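You operate a simulated robot arm through the tools that you are given. There is no shell and no other tool.

You are at the controls of a simulated robot arm. One attempt, no reset.

## Task
Send the loaded truck out: swing the fork clear, brake off, roll to the white line, brake on.
Fine: hands clear of the wheels; the pin stays in its holder.

It is judged by the outcome, as a careful person would: the job done as asked, and still so three seconds after it is handed in. It fails if anything else is knocked over, pushed out of place, dropped, spilled or broken.

## Robot
A 7-joint arm with a two-finger parallel gripper, fixed in place. Base frame: the origin is on the floor under the middle of its stand, x ahead of it, y to its left, z up. Lengths are in m, angles in rad, forces in N, time in s.
With the tool pointing down near the work surface it reaches from about 0.3 to 0.86 m from the base axis. Its first joint turns from -2.897 to 2.897 rad. Payload 3.43 kg.
The TCP is the grasp point between the finger pads, 0.03 m short of the fingertips. In the tool frame z runs along the fingers and y along their closing line. The gripper opens to 0.094 m. The fingers are 0.028 m wide and 0.01 m thick; the gripper's body (0.05 by 0.096 m) begins 0.055 m behind the TCP.
Orientation is that of the tool frame in the base frame, as a unit quaternion [w, x, y, z]. With the fingers straight down and closing along the base's y, the tool's x points along the base's -x, its y along +y and its z along -z.

## Interface
- The arm moves only by the tool servo_tool. Its argument "moves" is text: rows parted by semicolons, each of 6 numbers parted by spaces: the shift along the base's x, y, z in m, then the turn, a rotation vector about the base's x, y, z in rad. In form: dx dy dz ax ay az; .... A call has 1 to 20 rows; each row shifts and turns the commanded pose from where the row before left it. "grip" is the gripper command, from -1 (shut) to 1 (fully open), values between in proportion, set as the call begins (left out, the last holds). A row lasts 0.2 s, in which the tool goes at most 0.05 m and 0.15 rad; a call with a longer step from one row to the next is refused whole, and so is a gripper value outside its range. Where a pose cannot be reached the arm comes as near as it can. A force on the tool above 40 N (or 10 N above the force at the start of the call, whichever is more), or a blocked arm, ends the call early, and 0.2 s more pass. The fingers move at their own pace (about 0.045 m/s each) and stop on an object; they squeeze with about 23 N. The grip force told is the motor's: it shows also when the fingers shut on nothing. Time passes only in rows, and 0.2 s behind the last, so rows that do not move let the fingers close. It gives the time, the measured TCP pose, the force on the tool (base axes), the opening and the grip force at its end, in the units of the frame above (readings bear some noise), with the torque about the TCP (base axes, N m) and any sound that the robot's microphone picked up.
- Cameras (640 x 400 px; columns grow to the right, rows downward): "scene" is fixed at [0.0502, 0.6488, 1.401]; the picture's right is [-0.21, -0.98, 0.00], its down [-0.72, 0.15, -0.68] and it looks along [0.66, -0.14, -0.73] (base axes); focal length 214 px, centre (320, 200). "wrist" rides on the gripper at [0.076, 0.014, -0.103] in the tool frame; the picture's right is [-0.18, 0.98, 0.00], its down [-0.75, -0.14, -0.64] and it looks along [-0.63, -0.12, 0.77] (tool axes); focal length 243 px, centre (320, 200). There is no depth. A picture from a camera that has moved, and an enlarged one, comes with that camera's place and axes in the base frame and with its lens.
- grab_frame(camera): a new picture of that camera. The clock stands still meanwhile.
- close_up(camera, box): a new picture of the part [left, top, right, bottom] of that camera's present view, enlarged. The clock stands still meanwhile.
- close_job(): hands the job in; it is judged then, once.

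Nothing tells you positions but the pictures and the camera data. Unless the task says otherwise, let go and move clear before handing in.

The tools are called after ">>>" by a JSON object that holds its "name" and its "arguments". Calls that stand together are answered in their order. servo_tool: Moves the arm, as the interface text tells. Its arguments: {"type":"object","properties":{"moves":{"type":"string"},"grip":{"type":"number"}},"required":["moves"]} The other tools are called the same way: grab_frame (camera) takes a picture; close_up (camera, box) takes an enlarged picture of a part of a camera's view; close_job () hands the job in.

At the start:

```text
time: 0.0
eef_pos: [0.5153, 0.1569, 1.1178]
tcp_rot: [0.0, -0.001, 1.0, 0.0]
wrist_force: [-0.3, -0.2, 0.9]
wrist_torque: [-0.04, 0.02, -0.03]
grip_width: 0.0939
gripper_force: 0.0
```

scene: 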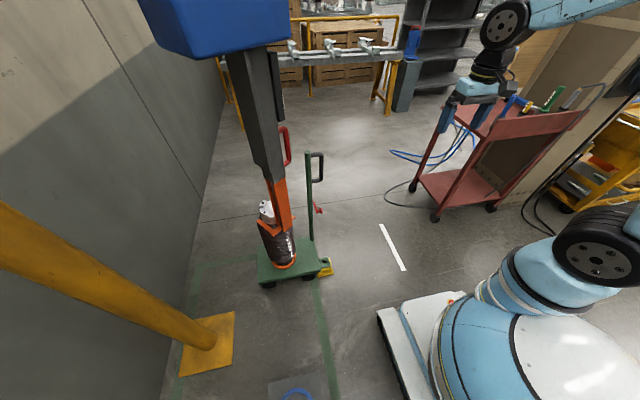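
wrist: 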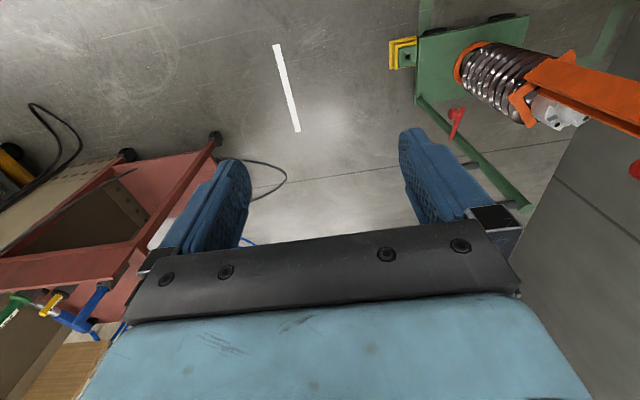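

I see a green truck on the floor with a load (a coil spring/part) held with an orange fork from a blue column, a red pin or handle, and a white line on the floor to the right. I'll look closer before moving anything.

>>> {"name": "close_up", "arguments": {"camera": "scene", "box": [220, 100, 380, 300]}}

>>> {"name": "close_up", "arguments": {"camera": "scene", "box": [230, 190, 350, 300]}}

>>> {"name": "close_up", "arguments": {"camera": "wrist", "box": [380, 0, 640, 220]}}

>>> {"name": "close_up", "arguments": {"camera": "scene", "box": [160, 240, 420, 400]}}

```text
2.00 times, centred on (300, 200) of scene
camera zoom: at [0.0502, 0.6488, 1.401], right [-0.21, -0.98, 0.0], down [-0.72, 0.15, -0.68], along [0.66, -0.14, -0.73], focal length 429 px, centre (360, 200)
```

zoom: 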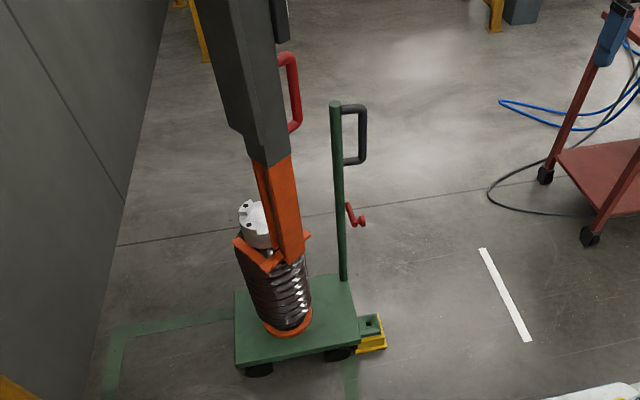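

```text
3.64 times, centred on (290, 245) of scene
camera zoom: at [0.0502, 0.6488, 1.401], right [-0.21, -0.98, 0.0], down [-0.72, 0.15, -0.68], along [0.66, -0.14, -0.73], focal length 780 px, centre (429, 36)
```

zoom: 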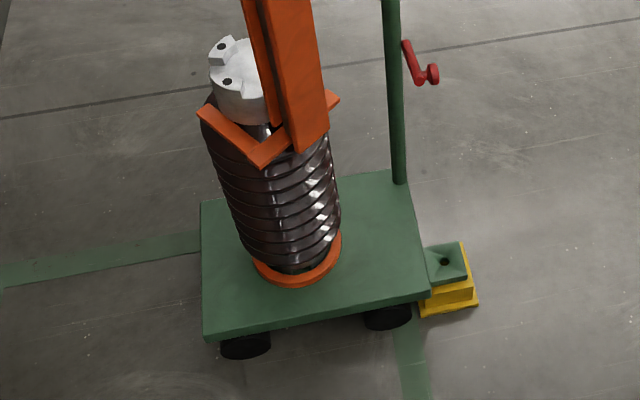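

```text
1.82 times, centred on (510, 110) of wrist
camera zoom: at [0.4386, 0.1712, 1.2211], right [0.18, 0.98, 0.0], down [0.75, -0.14, 0.64], along [0.63, -0.12, -0.77], focal length 441 px, centre (-26, 364)
```

zoom: 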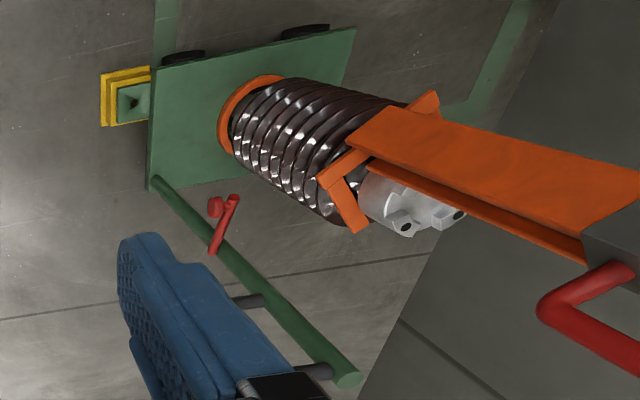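

```text
2.46 times, centred on (290, 320) of scene
camera zoom: at [0.0502, 0.6488, 1.401], right [-0.21, -0.98, 0.0], down [-0.72, 0.15, -0.68], along [0.66, -0.14, -0.73], focal length 528 px, centre (394, -95)
```

zoom: 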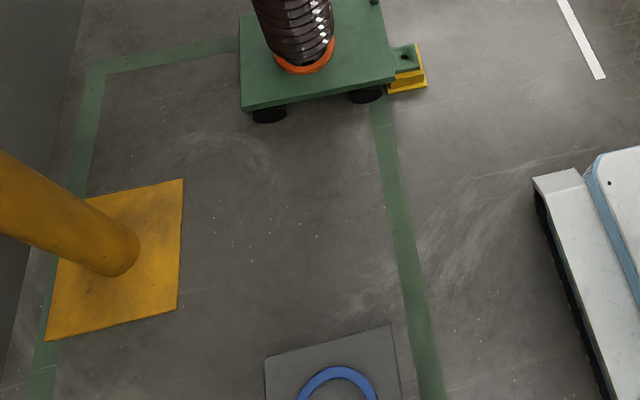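

The truck stands at roughly x 0.63–0.87, y 0.52–0.91 with a green post and black handle near (0.85, 0.54), a small red lever on that post, and a yellow block under its front bracket. The white line runs along x at y≈-0.05. I'll turn the wrist camera toward the truck and mast to understand the mechanism.

>>> {"name": "servo_tool", "arguments": {"moves": "0 0 0 0 0 0.15; 0 0 0 0 0 0.15; 0 0 0 0 0 0.15; 0 0 0 0 0 0.15; 0 0 0 0.0847 -0.1238 0; 0 0 0 0.0847 -0.1238 0; 0 0 0 0.0847 -0.1238 0; 0 0 0 0.0847 -0.1238 0"}}

>>> {"name": "grab_frame", "arguments": {"camera": "wrist"}}

>>> {"name": "grab_frame", "arguments": {"camera": "scene"}}

```text
time: 1.8
eef_pos: [0.5151, 0.1579, 1.1194]
tcp_rot: [0.283, -0.282, 0.913, 0.088]
wrist_force: [0.6, 0.9, 0.1]
wrist_torque: [0.02, -0.01, -0.04]
grip_width: 0.094
gripper_force: 0.1
```

```text
taken
camera wrist: at [0.4075, 0.1004, 1.161], right [-0.43, 0.9, 0.1], down [0.29, 0.03, 0.96], along [0.85, 0.44, -0.28], focal length 243 px, centre (320, 200)
```

wrist: 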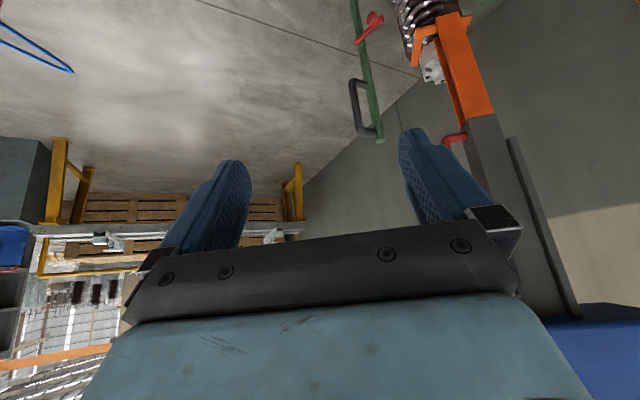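

```text
taken
```

scene: 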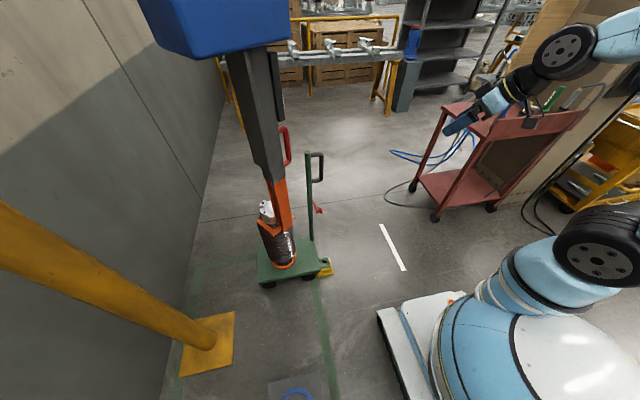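

The mast junction triangulates to about (0.68, 0.69, 0.855), with its red handle just above it; the yellow post at (0.43, 1.26) may be the jib pivot. I'll tilt the camera up to see how the mast hangs.

>>> {"name": "servo_tool", "arguments": {"moves": "0 0 0 0 0 0.1; 0 0 0 0.0966 -0.1147 0; 0 0 0 0.0966 -0.1147 0; 0 0 0 0.0966 -0.1147 0; 0 0 0 0.0966 -0.1147 0; 0 0 0 0.0966 -0.1147 0; 0 0 0 0.0966 -0.1147 0"}}

>>> {"name": "grab_frame", "arguments": {"camera": "wrist"}}

>>> {"name": "grab_frame", "arguments": {"camera": "scene"}}

```text
time: 3.4
eef_pos: [0.5991, 0.1713, 1.1969]
tcp_rot: [0.64, -0.25, 0.688, 0.233]
wrist_force: [-0.4, -0.4, 0.2]
wrist_torque: [-0.04, 0.0, -0.03]
grip_width: 0.0943
gripper_force: 0.0
out of reach, approached as far as the arm can: row 3, 4, 5, 6, 7
```

```text
taken
camera wrist: at [0.5072, 0.113, 1.1289], right [-0.62, 0.76, 0.18], down [-0.36, -0.49, 0.8], along [0.7, 0.43, 0.57], focal length 243 px, centre (320, 200)
```

wrist: 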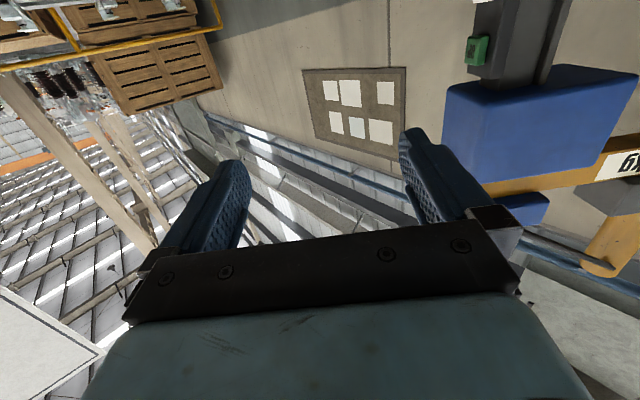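

```text
taken
```

scene: 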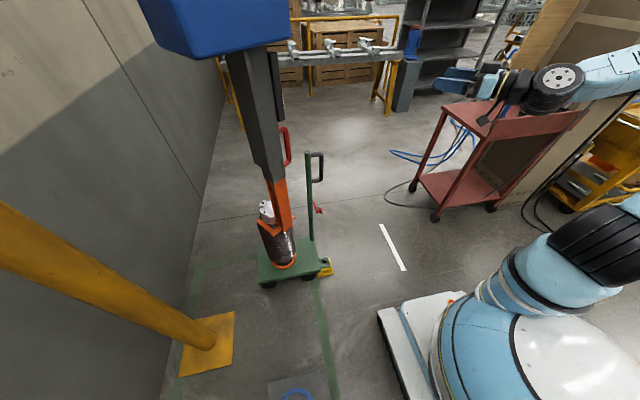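

The yellow post carries a boom with a blue hoist from which the mast hangs, so it is a jib crane swinging about the post. I'll zoom in on the green box on the mast and then lower for a closer look at the handle, the brake lever and the yellow block.

>>> {"name": "close_up", "arguments": {"camera": "wrist", "box": [430, 0, 640, 280]}}

>>> {"name": "servo_tool", "arguments": {"moves": "0 0 0 -0.0966 0.1147 0; 0 0 0 -0.0966 0.1147 0; 0 0 0 -0.0966 0.1147 0; 0 0 0 -0.0966 0.1147 0; 0 0 0 -0.0966 0.1147 0; 0.03 0.03 -0.02 0 0 0; 0.03 0.03 -0.02 0 0 0; 0 0.04 -0.02 0 0 0; 0 0.04 -0.02 0 0 0; 0 0.04 -0.02 0 0 0"}}

>>> {"name": "grab_frame", "arguments": {"camera": "wrist"}}

>>> {"name": "grab_frame", "arguments": {"camera": "scene"}}

```text
1.43 times, centred on (535, 140) of wrist
camera zoom: at [0.5072, 0.113, 1.1289], right [-0.62, 0.76, 0.18], down [-0.36, -0.49, 0.8], along [0.7, 0.43, 0.57], focal length 347 px, centre (13, 286)
```

zoom: 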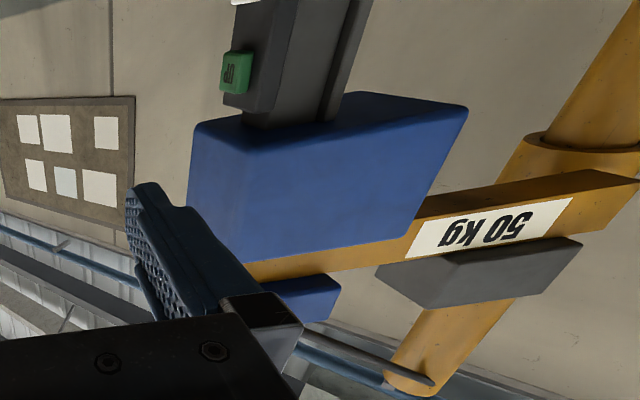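

```text
time: 5.6
eef_pos: [0.6594, 0.35, 1.0968]
tcp_rot: [0.344, -0.318, 0.874, 0.126]
wrist_force: [0.5, -1.1, 0.2]
wrist_torque: [0.05, 0.02, 0.04]
grip_width: 0.094
gripper_force: 0.0
```

```text
taken
camera wrist: at [0.5548, 0.2801, 1.1209], right [-0.53, 0.84, 0.13], down [0.18, -0.04, 0.98], along [0.83, 0.54, -0.13], focal length 243 px, centre (320, 200)
```

wrist: 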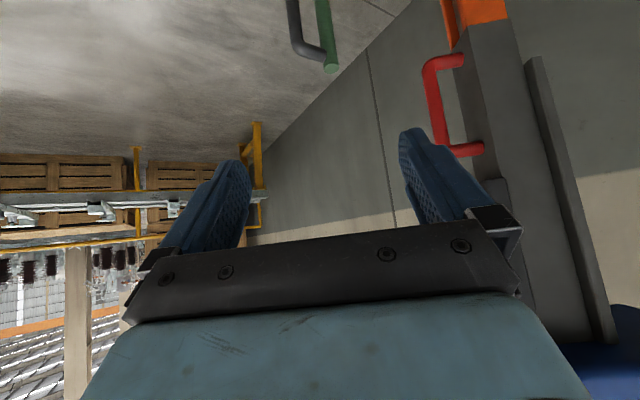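

```text
taken
```

scene: 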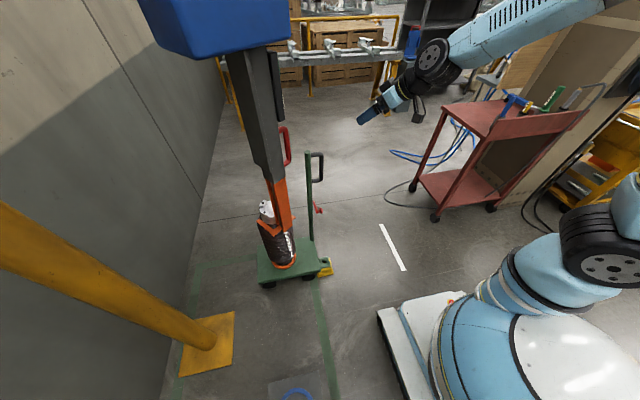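

The red handle bar triangulates to about (0.734, 0.625), z 0.89–1.03, on the -y side of the mast. I'll drop lower and view the fork, load, brake lever and yellow block more closely.

>>> {"name": "servo_tool", "arguments": {"moves": "-0.01 -0.02 -0.04 -0.0966 0.1147 0; -0.01 -0.02 -0.04 -0.0966 0.1147 0; -0.01 -0.02 -0.04 0 0 0; -0.01 -0.02 -0.04 0 0 0; -0.01 -0.02 -0.04 0 0 0; -0.01 -0.02 -0.04 0 0 0; -0.01 -0.01 -0.04 0 0 0"}}

>>> {"name": "grab_frame", "arguments": {"camera": "wrist"}}

>>> {"name": "close_up", "arguments": {"camera": "wrist", "box": [300, 0, 640, 210]}}

```text
time: 7.2
eef_pos: [0.588, 0.2221, 0.8157]
tcp_rot: [0.21, -0.335, 0.915, 0.077]
wrist_force: [0.3, 0.1, 0.2]
wrist_torque: [-0.02, -0.05, -0.05]
grip_width: 0.0941
gripper_force: 0.1
```

```text
taken
camera wrist: at [0.4923, 0.1587, 0.8757], right [-0.51, 0.86, 0.08], down [0.4, 0.15, 0.91], along [0.77, 0.49, -0.42], focal length 243 px, centre (320, 200)
```

wrist: 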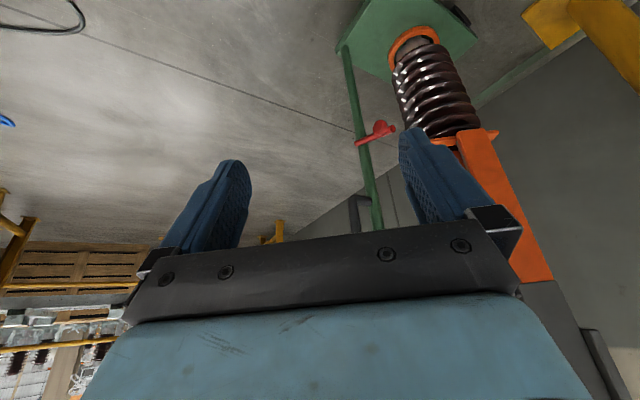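

```text
1.88 times, centred on (470, 105) of wrist
camera zoom: at [0.4923, 0.1587, 0.8757], right [-0.51, 0.86, 0.08], down [0.4, 0.15, 0.91], along [0.77, 0.49, -0.42], focal length 457 px, centre (38, 379)
```

zoom: 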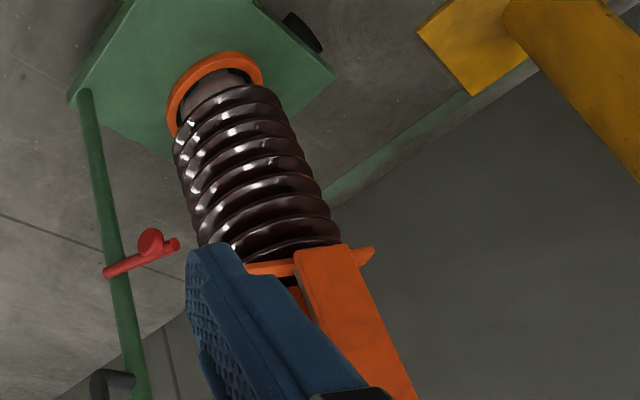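

The load is a coil-over strut standing in an orange ring, with the fork against its upper part. I'll yaw left so the fork sits between the fingers in the wrist view.

>>> {"name": "servo_tool", "arguments": {"moves": "0 -0.02 0 0 0 0.15; 0 -0.02 0 0 0 0.15; 0 0 0 0 0 0.15; 0 0 0 0 0 0.05"}}

>>> {"name": "grab_frame", "arguments": {"camera": "wrist"}}

>>> {"name": "close_up", "arguments": {"camera": "wrist", "box": [200, 0, 440, 220]}}

```text
time: 8.2
eef_pos: [0.5891, 0.1829, 0.8164]
tcp_rot: [0.185, -0.55, 0.804, 0.126]
wrist_force: [-0.1, -0.4, -0.1]
wrist_torque: [-0.05, -0.03, -0.07]
grip_width: 0.094
gripper_force: 0.1
```

```text
taken
camera wrist: at [0.5354, 0.082, 0.8765], right [-0.86, 0.51, 0.08], down [0.28, 0.32, 0.91], along [0.44, 0.8, -0.42], focal length 243 px, centre (320, 200)
```

wrist: 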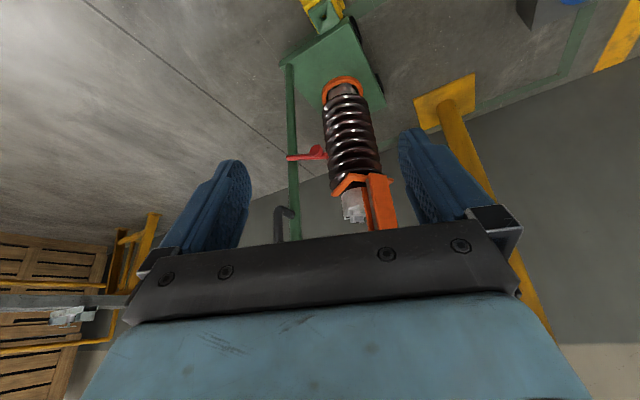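

```text
1.82 times, centred on (320, 110) of wrist
camera zoom: at [0.5354, 0.082, 0.8765], right [-0.86, 0.51, 0.08], down [0.28, 0.32, 0.91], along [0.44, 0.8, -0.42], focal length 441 px, centre (320, 364)
```

zoom: 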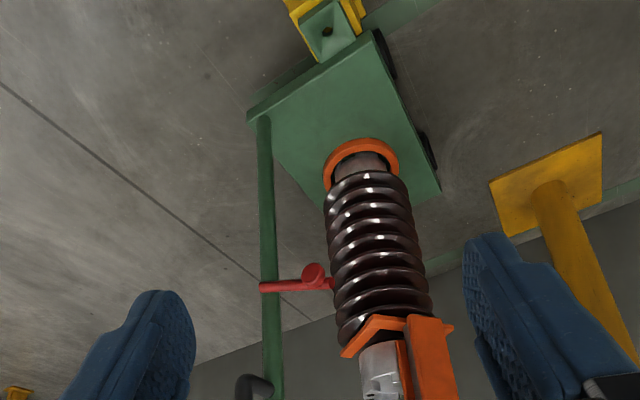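

The fork's V opens toward +x, so swinging the jib toward -x/-y clears it. The red brake lever has its hub near (0.856, 0.515, 0.504), its arm pointing to -x, and a knob at about (0.762, 0.493, 0.53). I'll go lower for a close look at the bracket, yellow block and lever.

>>> {"name": "servo_tool", "arguments": {"moves": "0 0 -0.04 -0.1398 0.0543 0; 0 0 -0.04 -0.1398 0.0543 0; 0 0 -0.04 -0.1398 0.0543 0; 0 0 -0.04 0 0 0; 0 0 -0.04 0 0 0; 0 0 -0.04 0 0 0; 0 0 -0.04 0 0 0"}}

>>> {"name": "grab_frame", "arguments": {"camera": "wrist"}}

>>> {"name": "close_up", "arguments": {"camera": "wrist", "box": [220, 0, 420, 220]}}

>>> {"name": "grab_frame", "arguments": {"camera": "scene"}}

```text
time: 9.8
eef_pos: [0.59, 0.1804, 0.5347]
tcp_rot: [-0.001, -0.565, 0.825, 0.0]
wrist_force: [0.0, 0.1, -0.6]
wrist_torque: [0.0, -0.02, 0.03]
grip_width: 0.0941
gripper_force: 0.1
```

```text
taken
camera wrist: at [0.5501, 0.115, 0.6367], right [-0.85, 0.53, 0.0], down [0.41, 0.65, 0.64], along [0.34, 0.55, -0.77], focal length 243 px, centre (320, 200)
```

wrist: 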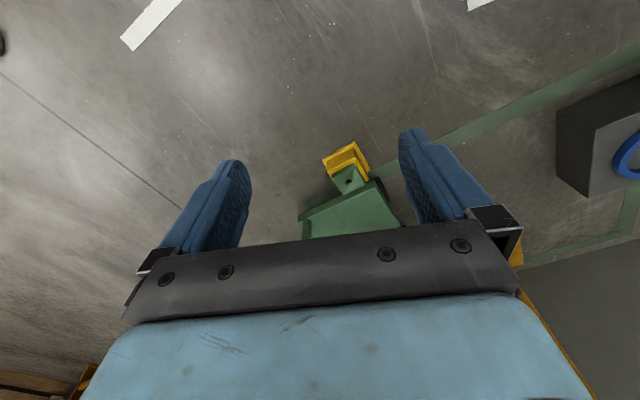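

```text
1.82 times, centred on (320, 110) of wrist
camera zoom: at [0.5501, 0.115, 0.6367], right [-0.85, 0.53, 0.0], down [0.41, 0.65, 0.64], along [0.34, 0.55, -0.77], focal length 441 px, centre (320, 364)
```

zoom: 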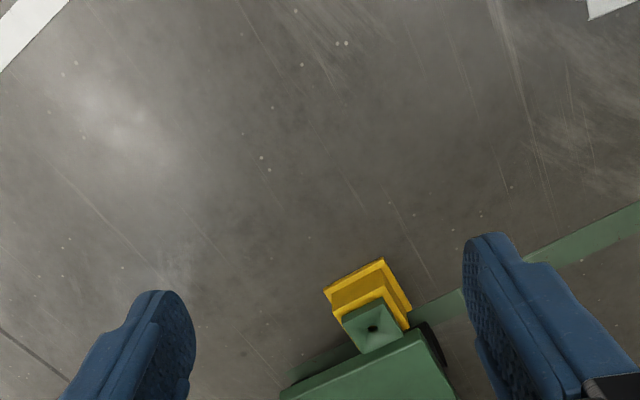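

```text
taken
```

scene: 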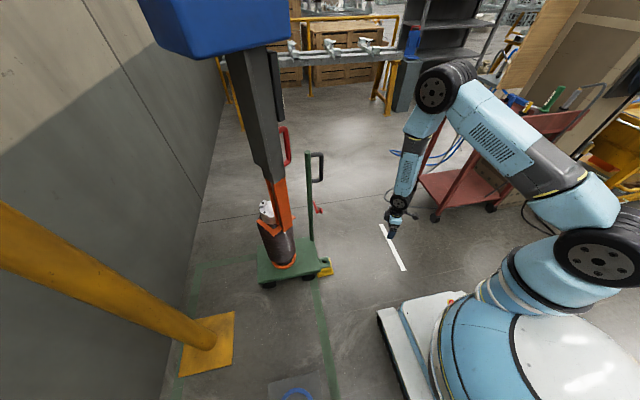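

I still need a better view of the bracket/yellow block and the lever. I'll lower the wrist and pitch it up so they come into the clear upper part of the picture.

>>> {"name": "servo_tool", "arguments": {"moves": "0 0.02 -0.04 0.1398 -0.0543 0; 0 0.02 -0.04 0.1398 -0.0543 0; 0 0.02 -0.04 0.1398 -0.0543 0; 0 0.02 -0.04 0 0 0; 0 0.02 -0.03 0 0 0"}}

>>> {"name": "grab_frame", "arguments": {"camera": "wrist"}}

>>> {"name": "close_up", "arguments": {"camera": "wrist", "box": [220, 60, 440, 230]}}

>>> {"name": "close_up", "arguments": {"camera": "scene", "box": [290, 190, 350, 290]}}

```text
time: 11.0
eef_pos: [0.5913, 0.2813, 0.3457]
tcp_rot: [0.184, -0.55, 0.805, 0.126]
wrist_force: [0.7, -0.7, 0.1]
wrist_torque: [0.01, 0.02, 0.0]
grip_width: 0.0939
gripper_force: 0.1
```

```text
taken
camera wrist: at [0.5377, 0.1812, 0.4063], right [-0.86, 0.51, 0.08], down [0.28, 0.32, 0.91], along [0.44, 0.8, -0.42], focal length 243 px, centre (320, 200)
```

wrist: 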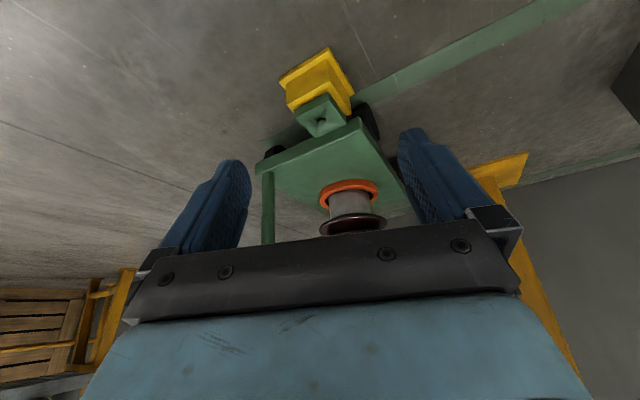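

```text
2.35 times, centred on (330, 145) of wrist
camera zoom: at [0.5377, 0.1812, 0.4063], right [-0.86, 0.51, 0.08], down [0.28, 0.32, 0.91], along [0.44, 0.8, -0.42], focal length 571 px, centre (296, 329)
```

zoom: 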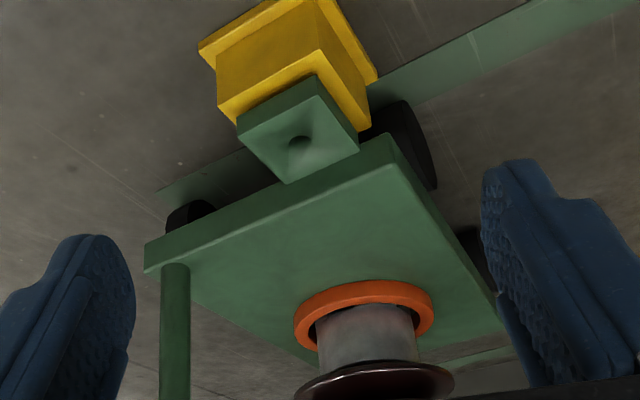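

```text
4.00 times, centred on (320, 240) of scene
camera zoom: at [0.0502, 0.6488, 1.401], right [-0.21, -0.98, 0.0], down [-0.72, 0.15, -0.68], along [0.66, -0.14, -0.73], focal length 858 px, centre (320, 40)
```

zoom: 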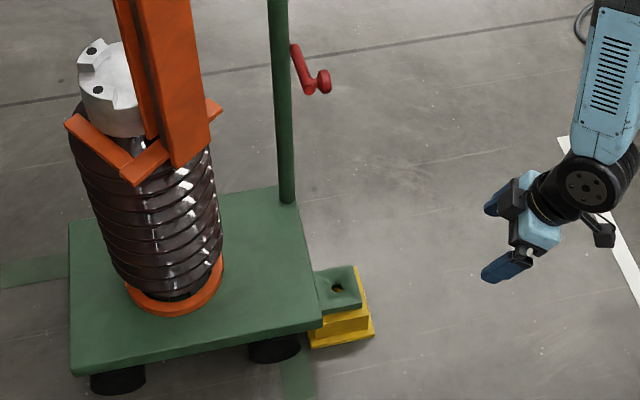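

The yellow block looks like a floor dock under the truck's hitch tongue; the truck can roll off it along -y. First job is the fork: I'll rise to handle height with the tool roughly horizontal, pointing at the red handle, for a closer look.

>>> {"name": "servo_tool", "arguments": {"moves": "0 0 0.048 0 0 -0.14; 0 0 0.048 0 0 -0.14; 0 0 0.048 0 0 -0.14; 0 0 0.048 0 0 -0.14; 0 0 0.048 0 0 0; 0 0 0.048 0 0 0; 0 0 0.048 0 0 0; 0 0 0.048 0 0 0; 0 0 0.048 0 0 0; 0 0 0.048 0 0 0; 0 0 0.048 0 0 0; 0 0.02 0.048 0 0 0; 0 0.02 0.034 0 0 0; 0 0.02 0 0.0836 -0.1123 0; 0 0.02 0 0.0836 -0.1123 0; 0 0 0 0.0836 -0.1123 0; 0 0 0 0.0836 -0.1123 0; 0 0 0 0.0836 -0.1123 0; 0 0 0 0.0836 -0.1123 0"}}

>>> {"name": "grab_frame", "arguments": {"camera": "wrist"}}

>>> {"name": "grab_frame", "arguments": {"camera": "scene"}}

```text
refused: row 12 steps farther than a row can; nothing moved
```

```text
taken
camera wrist: at [0.5377, 0.1812, 0.4063], right [-0.86, 0.51, 0.08], down [0.28, 0.32, 0.91], along [0.44, 0.8, -0.42], focal length 243 px, centre (320, 200)
```

wrist: 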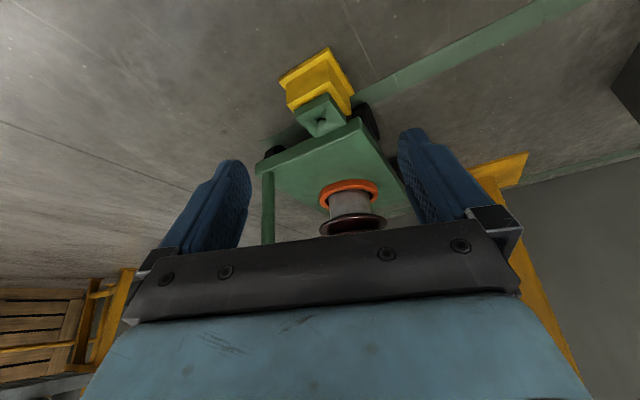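

```text
taken
```

scene: 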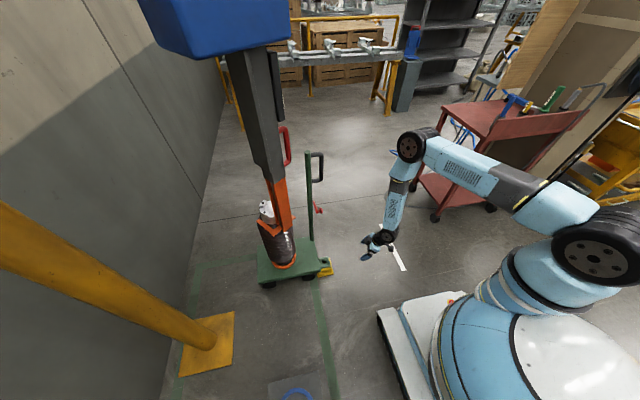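

One row was too long, so nothing moved. Same plan with smaller steps: rise to handle height and level the tool toward the mast.

>>> {"name": "servo_tool", "arguments": {"moves": "0 0 0.048 0 0 -0.14; 0 0 0.048 0 0 -0.14; 0 0 0.048 0 0 -0.14; 0 0 0.048 0 0 -0.14; 0 0 0.048 0 0 0; 0 0 0.048 0 0 0; 0 0 0.048 0 0 0; 0 0 0.048 0 0 0; 0 0 0.048 0 0 0; 0 0 0.048 0 0 0; 0 0 0.048 0 0 0; 0 0.02 0.044 0 0 0; 0 0.02 0.034 0 0 0; 0 0.02 0 0.0836 -0.1123 0; 0 0.02 0 0.0836 -0.1123 0; 0 0 0 0.0836 -0.1123 0; 0 0 0 0.0836 -0.1123 0"}}

>>> {"name": "grab_frame", "arguments": {"camera": "wrist"}}

>>> {"name": "grab_frame", "arguments": {"camera": "scene"}}

```text
time: 14.6
eef_pos: [0.5879, 0.3625, 0.9519]
tcp_rot: [0.459, -0.275, 0.831, 0.153]
wrist_force: [0.1, 0.0, 0.4]
wrist_torque: [-0.05, 0.02, -0.03]
grip_width: 0.0944
gripper_force: 0.2
```

```text
taken
camera wrist: at [0.4787, 0.2965, 0.9428], right [-0.51, 0.85, 0.16], down [-0.03, -0.2, 0.98], along [0.86, 0.49, 0.13], focal length 243 px, centre (320, 200)
```

wrist: 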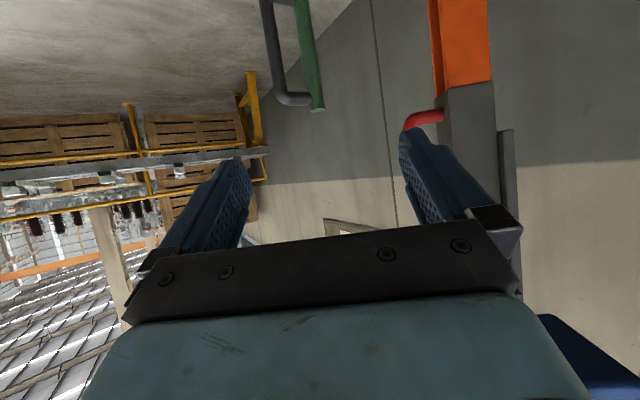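

```text
taken
```

scene: 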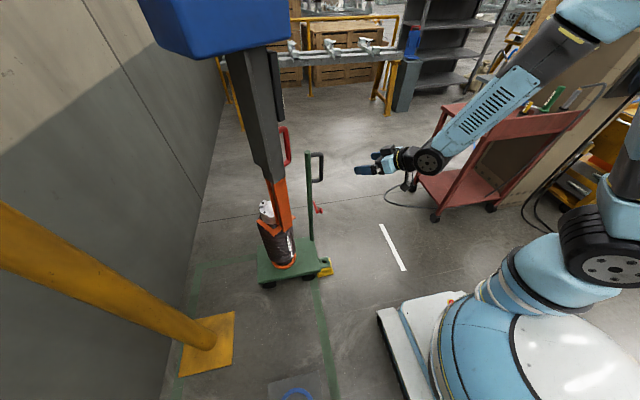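

The handle's bar is hidden behind the left finger. I'll sidestep to line the open fingers up with it and rise a little to see the whole handle.

>>> {"name": "servo_tool", "arguments": {"moves": "-0.023 0.033 0.027 0 0 0; -0.023 0.033 0.027 0 0 0; -0.023 0.033 0.027 0 0 0; 0 0 0.03 0 0 0"}}

>>> {"name": "grab_frame", "arguments": {"camera": "wrist"}}

>>> {"name": "close_up", "arguments": {"camera": "wrist", "box": [240, 0, 480, 230]}}

```text
time: 15.6
eef_pos: [0.5214, 0.4632, 1.0641]
tcp_rot: [0.458, -0.276, 0.831, 0.154]
wrist_force: [1.0, 0.4, -0.7]
wrist_torque: [0.01, 0.04, 0.01]
grip_width: 0.094
gripper_force: 0.1
```

```text
taken
camera wrist: at [0.4111, 0.3969, 1.0551], right [-0.51, 0.85, 0.16], down [-0.03, -0.2, 0.98], along [0.86, 0.49, 0.12], focal length 243 px, centre (320, 200)
```

wrist: 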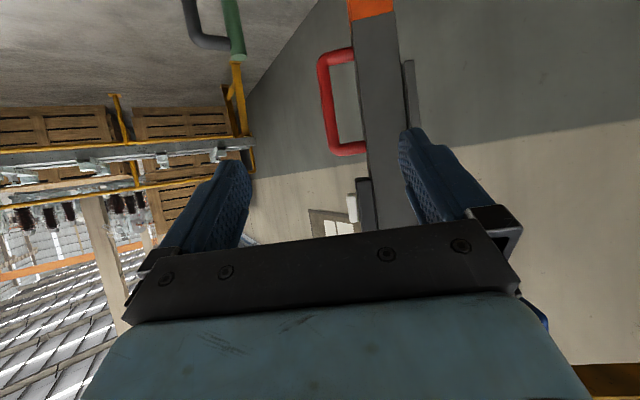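

```text
1.74 times, centred on (360, 115) of wrist
camera zoom: at [0.4111, 0.3969, 1.0551], right [-0.51, 0.85, 0.16], down [-0.03, -0.2, 0.98], along [0.86, 0.49, 0.12], focal length 422 px, centre (250, 348)
```

zoom: 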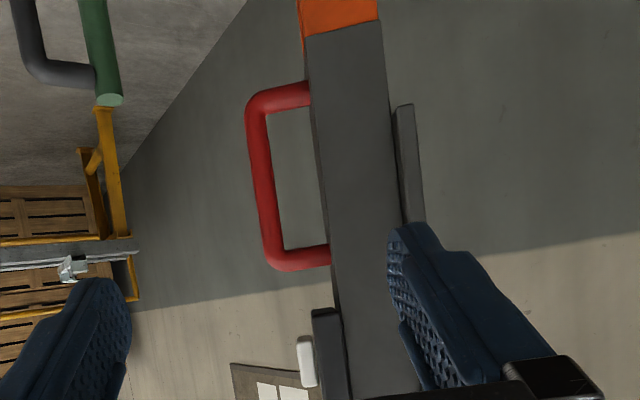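

The handle is now plain: a red D-handle on the outer (radial) face of the mast, bar at about (0.735, 0.624), z 0.885–1.023, gap ≈0.045 m. I'll set the tool horizontal at yaw ≈0.41, perpendicular to the handle plane, with the fingers part-open, and line up 0.2 m short.

>>> {"name": "servo_tool", "arguments": {"moves": "0.005 0.013 -0.018 0 0 -0.115; 0.005 0.013 -0.018 0 0 -0.115; 0.005 0.013 -0.018 0.0585 -0.1345 0; 0.005 0.014 -0.018 0.0585 -0.1345 0; 0.005 0.014 -0.018 0.0585 -0.1345 0; 0.005 0.014 -0.019 0 0 0", "grip": 0.1}}

>>> {"name": "grab_frame", "arguments": {"camera": "wrist"}}

>>> {"name": "grab_frame", "arguments": {"camera": "scene"}}

```text
time: 17.0
eef_pos: [0.5499, 0.5417, 0.9554]
tcp_rot: [0.65, -0.15, 0.733, 0.135]
wrist_force: [1.0, 0.1, 0.4]
wrist_torque: [-0.02, -0.01, 0.0]
grip_width: 0.0518
gripper_force: 0.0
```

```text
taken
camera wrist: at [0.4423, 0.5096, 0.8928], right [-0.37, 0.91, 0.18], down [-0.45, -0.35, 0.82], along [0.81, 0.22, 0.54], focal length 243 px, centre (320, 200)
```

wrist: 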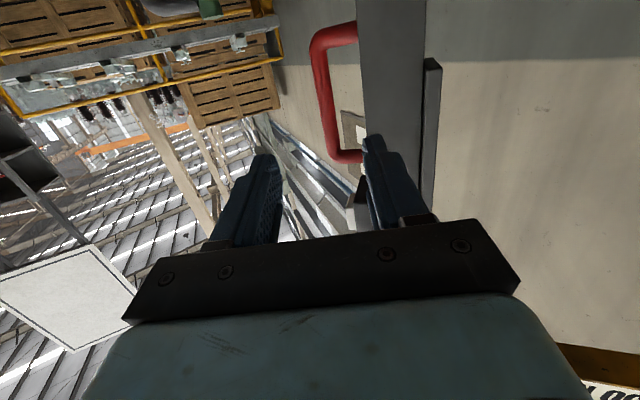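

```text
taken
```

scene: 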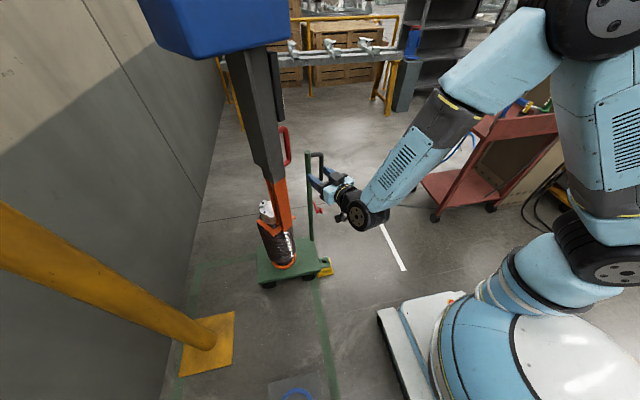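

Alignment checks out: the tool axis passes within a few millimetres of the handle bar. Advancing toward it.

>>> {"name": "servo_tool", "arguments": {"moves": "0.036 0.0166 0 0 0 0; 0.036 0.0166 0 0 0 0; 0.036 0.0166 0 0 0 0"}}

>>> {"name": "grab_frame", "arguments": {"camera": "wrist"}}

>>> {"name": "close_up", "arguments": {"camera": "scene", "box": [240, 80, 400, 240]}}

```text
time: 17.8
eef_pos: [0.6583, 0.5935, 0.9575]
tcp_rot: [0.649, -0.152, 0.733, 0.135]
wrist_force: [0.0, 0.1, -0.2]
wrist_torque: [-0.03, 0.0, 0.02]
grip_width: 0.0518
gripper_force: 0.0
```

```text
taken
camera wrist: at [0.5516, 0.5609, 0.8949], right [-0.37, 0.91, 0.18], down [-0.44, -0.35, 0.83], along [0.82, 0.22, 0.53], focal length 243 px, centre (320, 200)
```

wrist: 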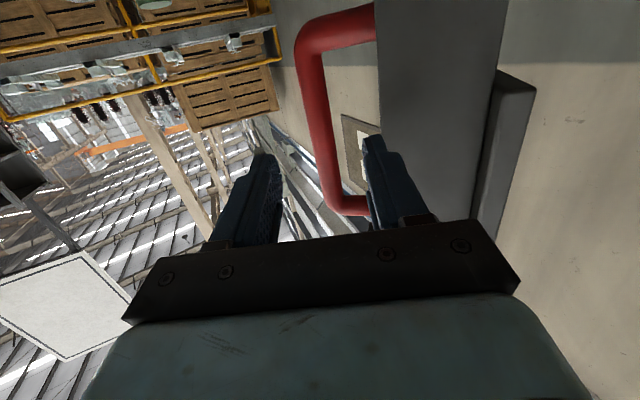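

```text
2.50 times, centred on (320, 160) of scene
camera zoom: at [0.0502, 0.6488, 1.401], right [-0.21, -0.98, 0.0], down [-0.72, 0.15, -0.68], along [0.66, -0.14, -0.73], focal length 536 px, centre (320, 300)
```

zoom: 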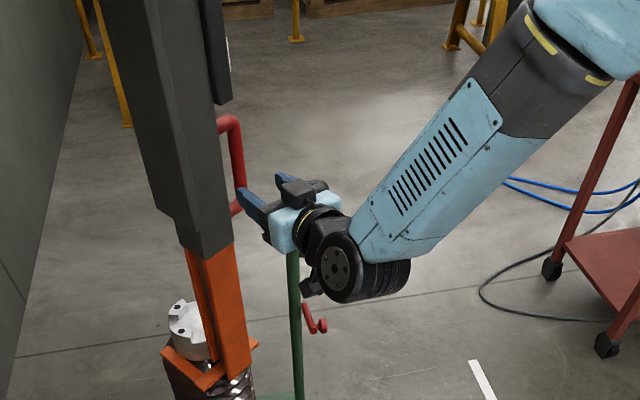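

The bar is centred between the fingers, but the mast edge is near the inner finger's path, so I'll narrow the opening to ~34 mm, then move in the last 7 cm.

>>> {"name": "servo_tool", "arguments": {"moves": "0 0 0 0 0 0; 0 0 0 0 0 0; 0.02 0.0085 0 0 0 0; 0.02 0.0085 0 0 0 0; 0.024 0.0103 0 0 0 0", "grip": -0.28}}

>>> {"name": "grab_frame", "arguments": {"camera": "wrist"}}

>>> {"name": "close_up", "arguments": {"camera": "scene", "box": [240, 80, 400, 240]}}

```text
time: 19.0
eef_pos: [0.7226, 0.6187, 0.9573]
tcp_rot: [0.649, -0.151, 0.733, 0.135]
wrist_force: [0.2, 0.2, 0.1]
wrist_torque: [-0.01, 0.04, 0.02]
grip_width: 0.0338
gripper_force: 0.1
```

```text
taken
camera wrist: at [0.6152, 0.5871, 0.8931], right [-0.37, 0.91, 0.18], down [-0.44, -0.35, 0.83], along [0.82, 0.22, 0.53], focal length 243 px, centre (320, 200)
```

wrist: 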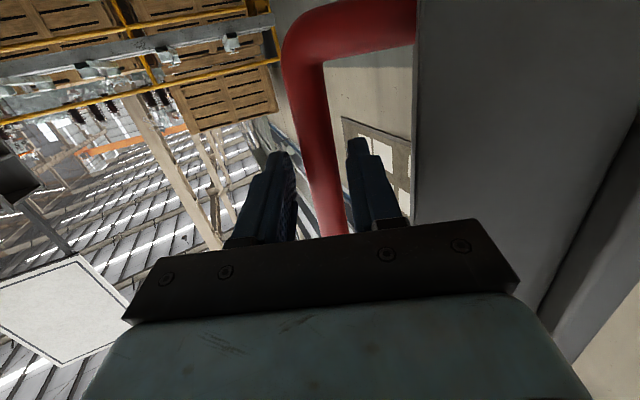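

```text
2.50 times, centred on (320, 160) of scene
camera zoom: at [0.0502, 0.6488, 1.401], right [-0.21, -0.98, 0.0], down [-0.72, 0.15, -0.68], along [0.66, -0.14, -0.73], focal length 536 px, centre (320, 300)
```

zoom: 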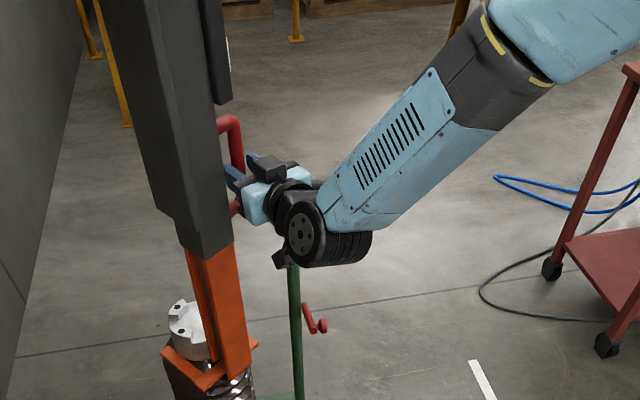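

The bar is between the fingers with clearance to the mast. Closing on it.

>>> {"name": "servo_tool", "arguments": {"moves": "0 0 0 0 0 0; 0 0 0 0 0 0; 0 0 0 0 0 0", "grip": -1}}

>>> {"name": "grab_frame", "arguments": {"camera": "wrist"}}

```text
time: 19.8
eef_pos: [0.7213, 0.6193, 0.9557]
tcp_rot: [0.649, -0.153, 0.732, 0.136]
wrist_force: [-5.1, 10.6, 1.5]
wrist_torque: [-1.16, -0.42, 0.25]
grip_width: 0.0197
gripper_force: 45.2
```

```text
taken
camera wrist: at [0.6142, 0.588, 0.8929], right [-0.37, 0.91, 0.18], down [-0.44, -0.35, 0.83], along [0.81, 0.23, 0.53], focal length 243 px, centre (320, 200)
```

wrist: 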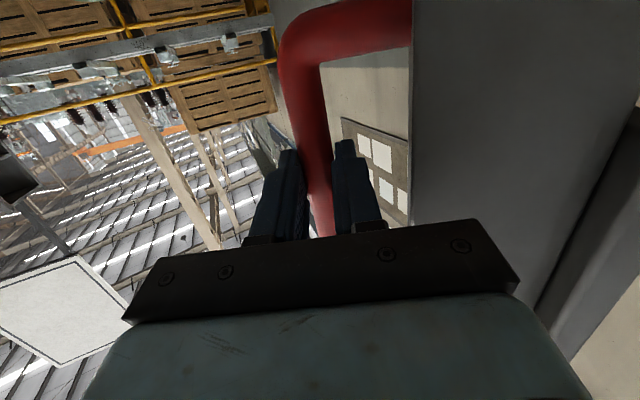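

Gripped at 19.7 mm — on the bar. I'll begin with a slow pull along the arc about the post (centre ≈(0.41, 1.235), R≈0.69), clockwise, and watch the forces.

>>> {"name": "servo_tool", "arguments": {"moves": "-0.0053 -0.0018 0 0 0 -0.0087; -0.0071 -0.0028 0 0 0 -0.0116; -0.0088 -0.0047 0 0 0 -0.0145; -0.0105 -0.0057 0 0 0 -0.0173; 0 0 0 0 0 0"}}

>>> {"name": "close_up", "arguments": {"camera": "scene", "box": [200, 80, 400, 300]}}

```text
time: 21.0
eef_pos: [0.69, 0.6037, 0.9557]
tcp_rot: [0.652, -0.134, 0.737, 0.118]
wrist_force: [-5.8, 7.8, 0.1]
wrist_torque: [-1.28, -0.35, 0.14]
grip_width: 0.0198
gripper_force: 44.9
```

```text
1.82 times, centred on (300, 190) of scene
camera zoom: at [0.0502, 0.6488, 1.401], right [-0.21, -0.98, 0.0], down [-0.72, 0.15, -0.68], along [0.66, -0.14, -0.73], focal length 390 px, centre (356, 218)
```

zoom: 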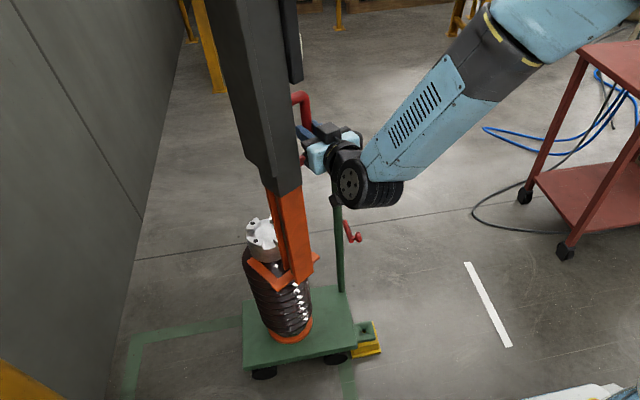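

The jib swings freely and the load stays upright. Continuing the arc with a slight inward correction.

>>> {"name": "servo_tool", "arguments": {"moves": "-0.0098 -0.0034 0 0 0 -0.015; -0.0162 -0.0058 0 0 0 -0.025; -0.0194 -0.0074 0 0 0 -0.03; -0.0196 -0.0068 0 0 0 -0.03; -0.0100 -0.0033 0 0 0 -0.015; 0 0 0 0 0 0"}}

>>> {"name": "close_up", "arguments": {"camera": "scene", "box": [200, 80, 400, 300]}}

```text
time: 22.4
eef_pos: [0.6179, 0.5746, 0.9555]
tcp_rot: [0.658, -0.088, 0.744, 0.078]
wrist_force: [12.4, -36.7, -11.2]
wrist_torque: [-1.18, -0.47, -0.77]
grip_width: 0.0198
gripper_force: 45.2
```

```text
1.82 times, centred on (300, 190) of scene
camera zoom: at [0.0502, 0.6488, 1.401], right [-0.21, -0.98, 0.0], down [-0.72, 0.15, -0.68], along [0.66, -0.14, -0.73], focal length 390 px, centre (356, 218)
```

zoom: 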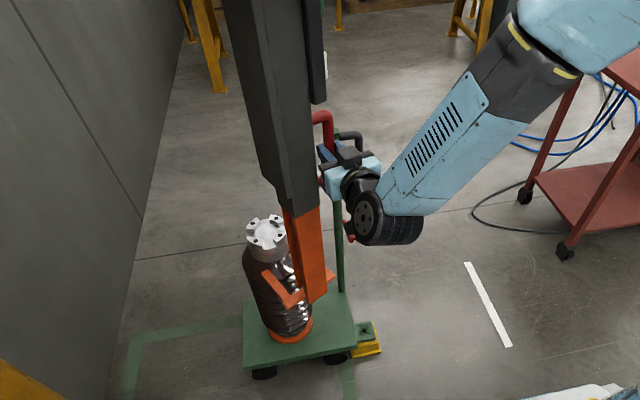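

Radial force has built to ~38 N outward, so my arc centre was a bit off; path fitting suggests a centre near (0.385, 1.235). I'll relieve the force with a small -y shift and continue on the corrected arc.

>>> {"name": "servo_tool", "arguments": {"moves": "0.001 -0.002 0 0 0 0; 0 -0.001 0 0 0 0"}}

```text
time: 23.0
eef_pos: [0.6157, 0.5738, 0.9557]
tcp_rot: [0.657, -0.09, 0.744, 0.081]
wrist_force: [11.7, -27.0, -4.7]
wrist_torque: [-1.36, 0.16, -0.61]
grip_width: 0.0198
gripper_force: 45.0
```

>>> {"name": "servo_tool", "arguments": {"moves": "0.001 -0.003 0 0 0 0; 0.001 -0.003 0 0 0 0; 0 0 0 0 0 0"}}

```text
time: 23.8
eef_pos: [0.6156, 0.5727, 0.9567]
tcp_rot: [0.657, -0.093, 0.744, 0.084]
wrist_force: [-10.1, 26.4, -0.8]
wrist_torque: [-1.24, 0.19, 0.68]
grip_width: 0.02
gripper_force: 44.9
```

The force flipped sign, so the zero point is about 3 mm back. I'll go there and continue in shorter arcs with the centre refined to ≈(0.375, 1.222).

>>> {"name": "servo_tool", "arguments": {"moves": "-0.001 0.003 0 0 0 0; -0.0098 -0.0037 0 0 0 -0.015; -0.0165 -0.0056 0 0 0 -0.025; -0.0165 -0.0052 0 0 0 -0.025; -0.0100 -0.0030 0 0 0 -0.015; 0 0 0 0 0 0"}}

```text
time: 25.0
eef_pos: [0.5664, 0.5584, 0.9563]
tcp_rot: [0.661, -0.063, 0.746, 0.057]
wrist_force: [0.2, 6.8, -3.6]
wrist_torque: [-1.39, -0.53, 0.21]
grip_width: 0.0199
gripper_force: 44.8
stopped in row 6: the force on the tool passed its limit at 41 N (the readings are from after the stop); the commanded pose is now the measured one
```

The stop came while the boom's momentum met a quick halt; the force is low again now. I'll go on more gently with a smooth ramp, after checking the scene.

>>> {"name": "close_up", "arguments": {"camera": "scene", "box": [180, 40, 420, 300]}}

>>> {"name": "servo_tool", "arguments": {"moves": "-0.0040 -0.0011 0 0 0 -0.006; -0.0081 -0.0020 0 0 0 -0.012; -0.0121 -0.0029 0 0 0 -0.018; -0.0122 -0.0026 0 0 0 -0.018; -0.0122 -0.0024 0 0 0 -0.018; -0.0123 -0.0022 0 0 0 -0.018; -0.0082 -0.0013 0 0 0 -0.012; -0.0041 -0.0007 0 0 0 -0.006"}}

```text
1.54 times, centred on (300, 170) of scene
camera zoom: at [0.0502, 0.6488, 1.401], right [-0.21, -0.98, 0.0], down [-0.72, 0.15, -0.68], along [0.66, -0.14, -0.73], focal length 330 px, centre (351, 246)
```

zoom: 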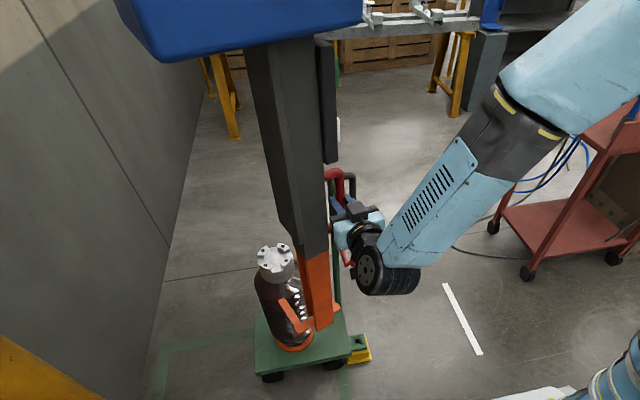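

```text
time: 26.9
eef_pos: [0.492, 0.5442, 0.9557]
tcp_rot: [0.662, -0.024, 0.748, 0.023]
wrist_force: [-2.0, 11.3, -8.3]
wrist_torque: [-1.39, -0.19, 0.28]
grip_width: 0.0201
gripper_force: 45.4
stopped in row 8: the force on the tool passed its limit at 41 N (the readings are from after the stop); the commanded pose is now the measured one
```

The swing is ~20° so far and centre now fits (0.395, 1.23) well. Continuing with slower, finer steps.

>>> {"name": "servo_tool", "arguments": {"moves": "-0.0041 -0.0006 0 0 0 -0.006; -0.0083 -0.0010 0 0 0 -0.012; -0.0082 -0.0010 0 0 0 -0.012; -0.0083 -0.0009 0 0 0 -0.012; -0.0083 -0.0007 0 0 0 -0.012; -0.0083 -0.0007 0 0 0 -0.012; -0.0082 -0.0005 0 0 0 -0.012; -0.0083 -0.0005 0 0 0 -0.012; -0.0083 -0.0004 0 0 0 -0.012; -0.0042 -0.0002 0 0 0 -0.006"}}

>>> {"name": "grab_frame", "arguments": {"camera": "scene"}}

>>> {"name": "grab_frame", "arguments": {"camera": "wrist"}}

```text
time: 29.1
eef_pos: [0.4186, 0.5367, 0.9559]
tcp_rot: [0.664, 0.018, 0.747, -0.014]
wrist_force: [-0.4, 29.1, -9.5]
wrist_torque: [-1.24, 0.64, 0.5]
grip_width: 0.0197
gripper_force: 44.7
```

```text
taken
```

scene: 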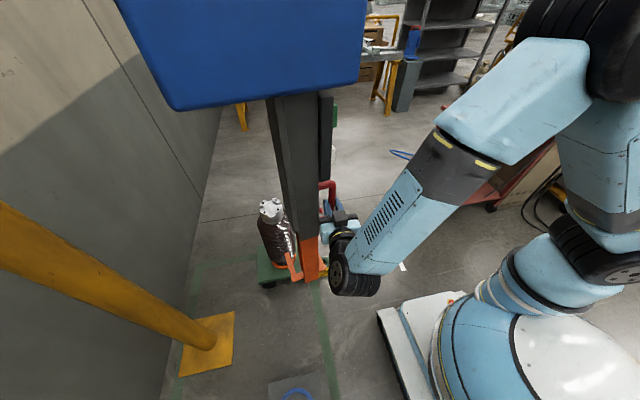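

```text
taken
camera wrist: at [0.3086, 0.5558, 0.8927], right [0.07, 0.98, 0.19], down [-0.55, -0.12, 0.82], along [0.83, -0.16, 0.54], focal length 243 px, centre (320, 200)
```

wrist: 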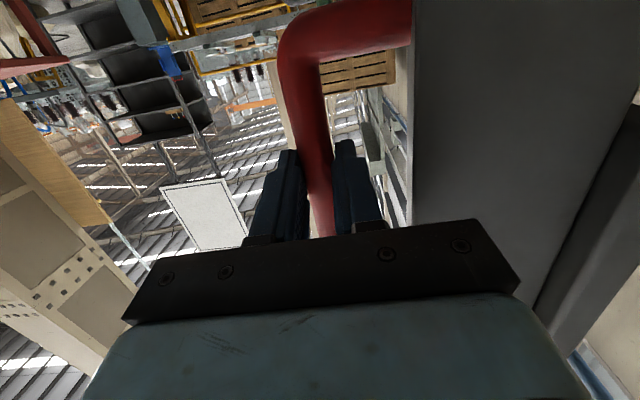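

The fork is now well off the load (about 26° swung, prongs near x≈0.5). I'll relieve the slight radial load and swing a further ~8° for margin.

>>> {"name": "servo_tool", "arguments": {"moves": "0 0.002 0 0 0 0; -0.0042 0.0011 0 0 0 -0.006; -0.0083 -0.0001 0 0 0 -0.012; -0.0083 0 0 0 0 -0.012; -0.0083 0.0001 0 0 0 -0.012; -0.0083 0.0002 0 0 0 -0.012; -0.0083 0.0002 0 0 0 -0.012; -0.0083 0.0004 0 0 0 -0.012; -0.0083 0.0005 0 0 0 -0.012; -0.0083 0.0006 0 0 0 -0.012; -0.0083 0.0006 0 0 0 -0.012; -0.0083 0.0008 0 0 0 -0.012; -0.0082 0.0009 0 0 0 -0.012; -0.0041 0.0005 0 0 0 -0.006"}}

>>> {"name": "grab_frame", "arguments": {"camera": "scene"}}

```text
time: 31.6
eef_pos: [0.3407, 0.5395, 0.9541]
tcp_rot: [0.662, 0.059, 0.745, -0.053]
wrist_force: [-0.3, -7.4, 2.2]
wrist_torque: [-1.27, 0.5, 0.17]
grip_width: 0.0198
gripper_force: 44.9
stopped in row 12: the force on the tool passed its limit at 42 N (the readings are from after the stop); the commanded pose is now the measured one
```

```text
taken
```

scene: 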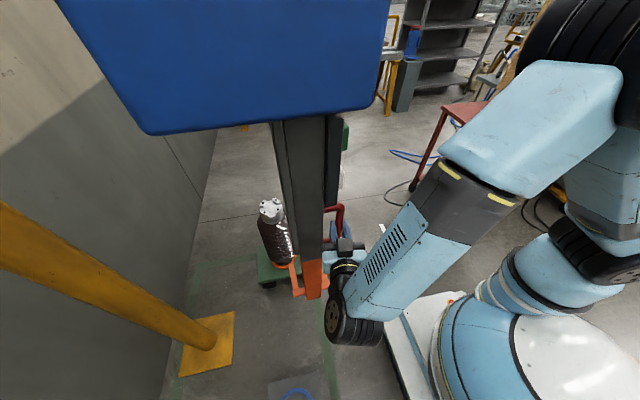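

>>> {"name": "close_up", "arguments": {"camera": "scene", "box": [230, 180, 390, 320]}}

>>> {"name": "grab_frame", "arguments": {"camera": "wrist"}}

```text
2.86 times, centred on (310, 250) of scene
camera zoom: at [0.0502, 0.6488, 1.401], right [-0.21, -0.98, 0.0], down [-0.72, 0.15, -0.68], along [0.66, -0.14, -0.73], focal length 613 px, centre (349, 57)
```

zoom: 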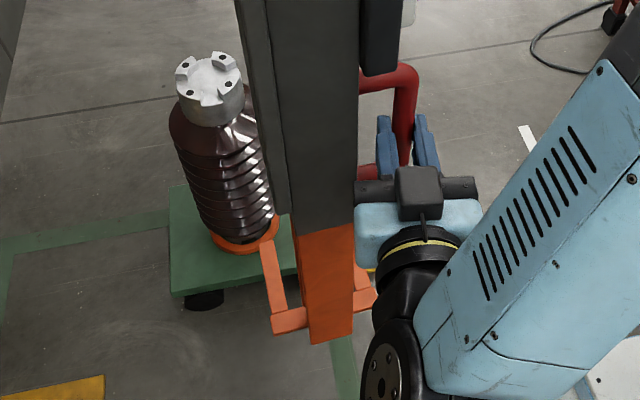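

```text
taken
camera wrist: at [0.2338, 0.5706, 0.8927], right [0.18, 0.97, 0.18], down [-0.56, -0.05, 0.82], along [0.81, -0.25, 0.54], focal length 243 px, centre (320, 200)
```

wrist: 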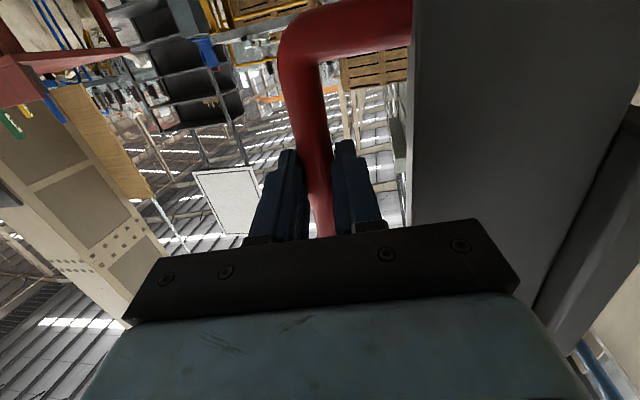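

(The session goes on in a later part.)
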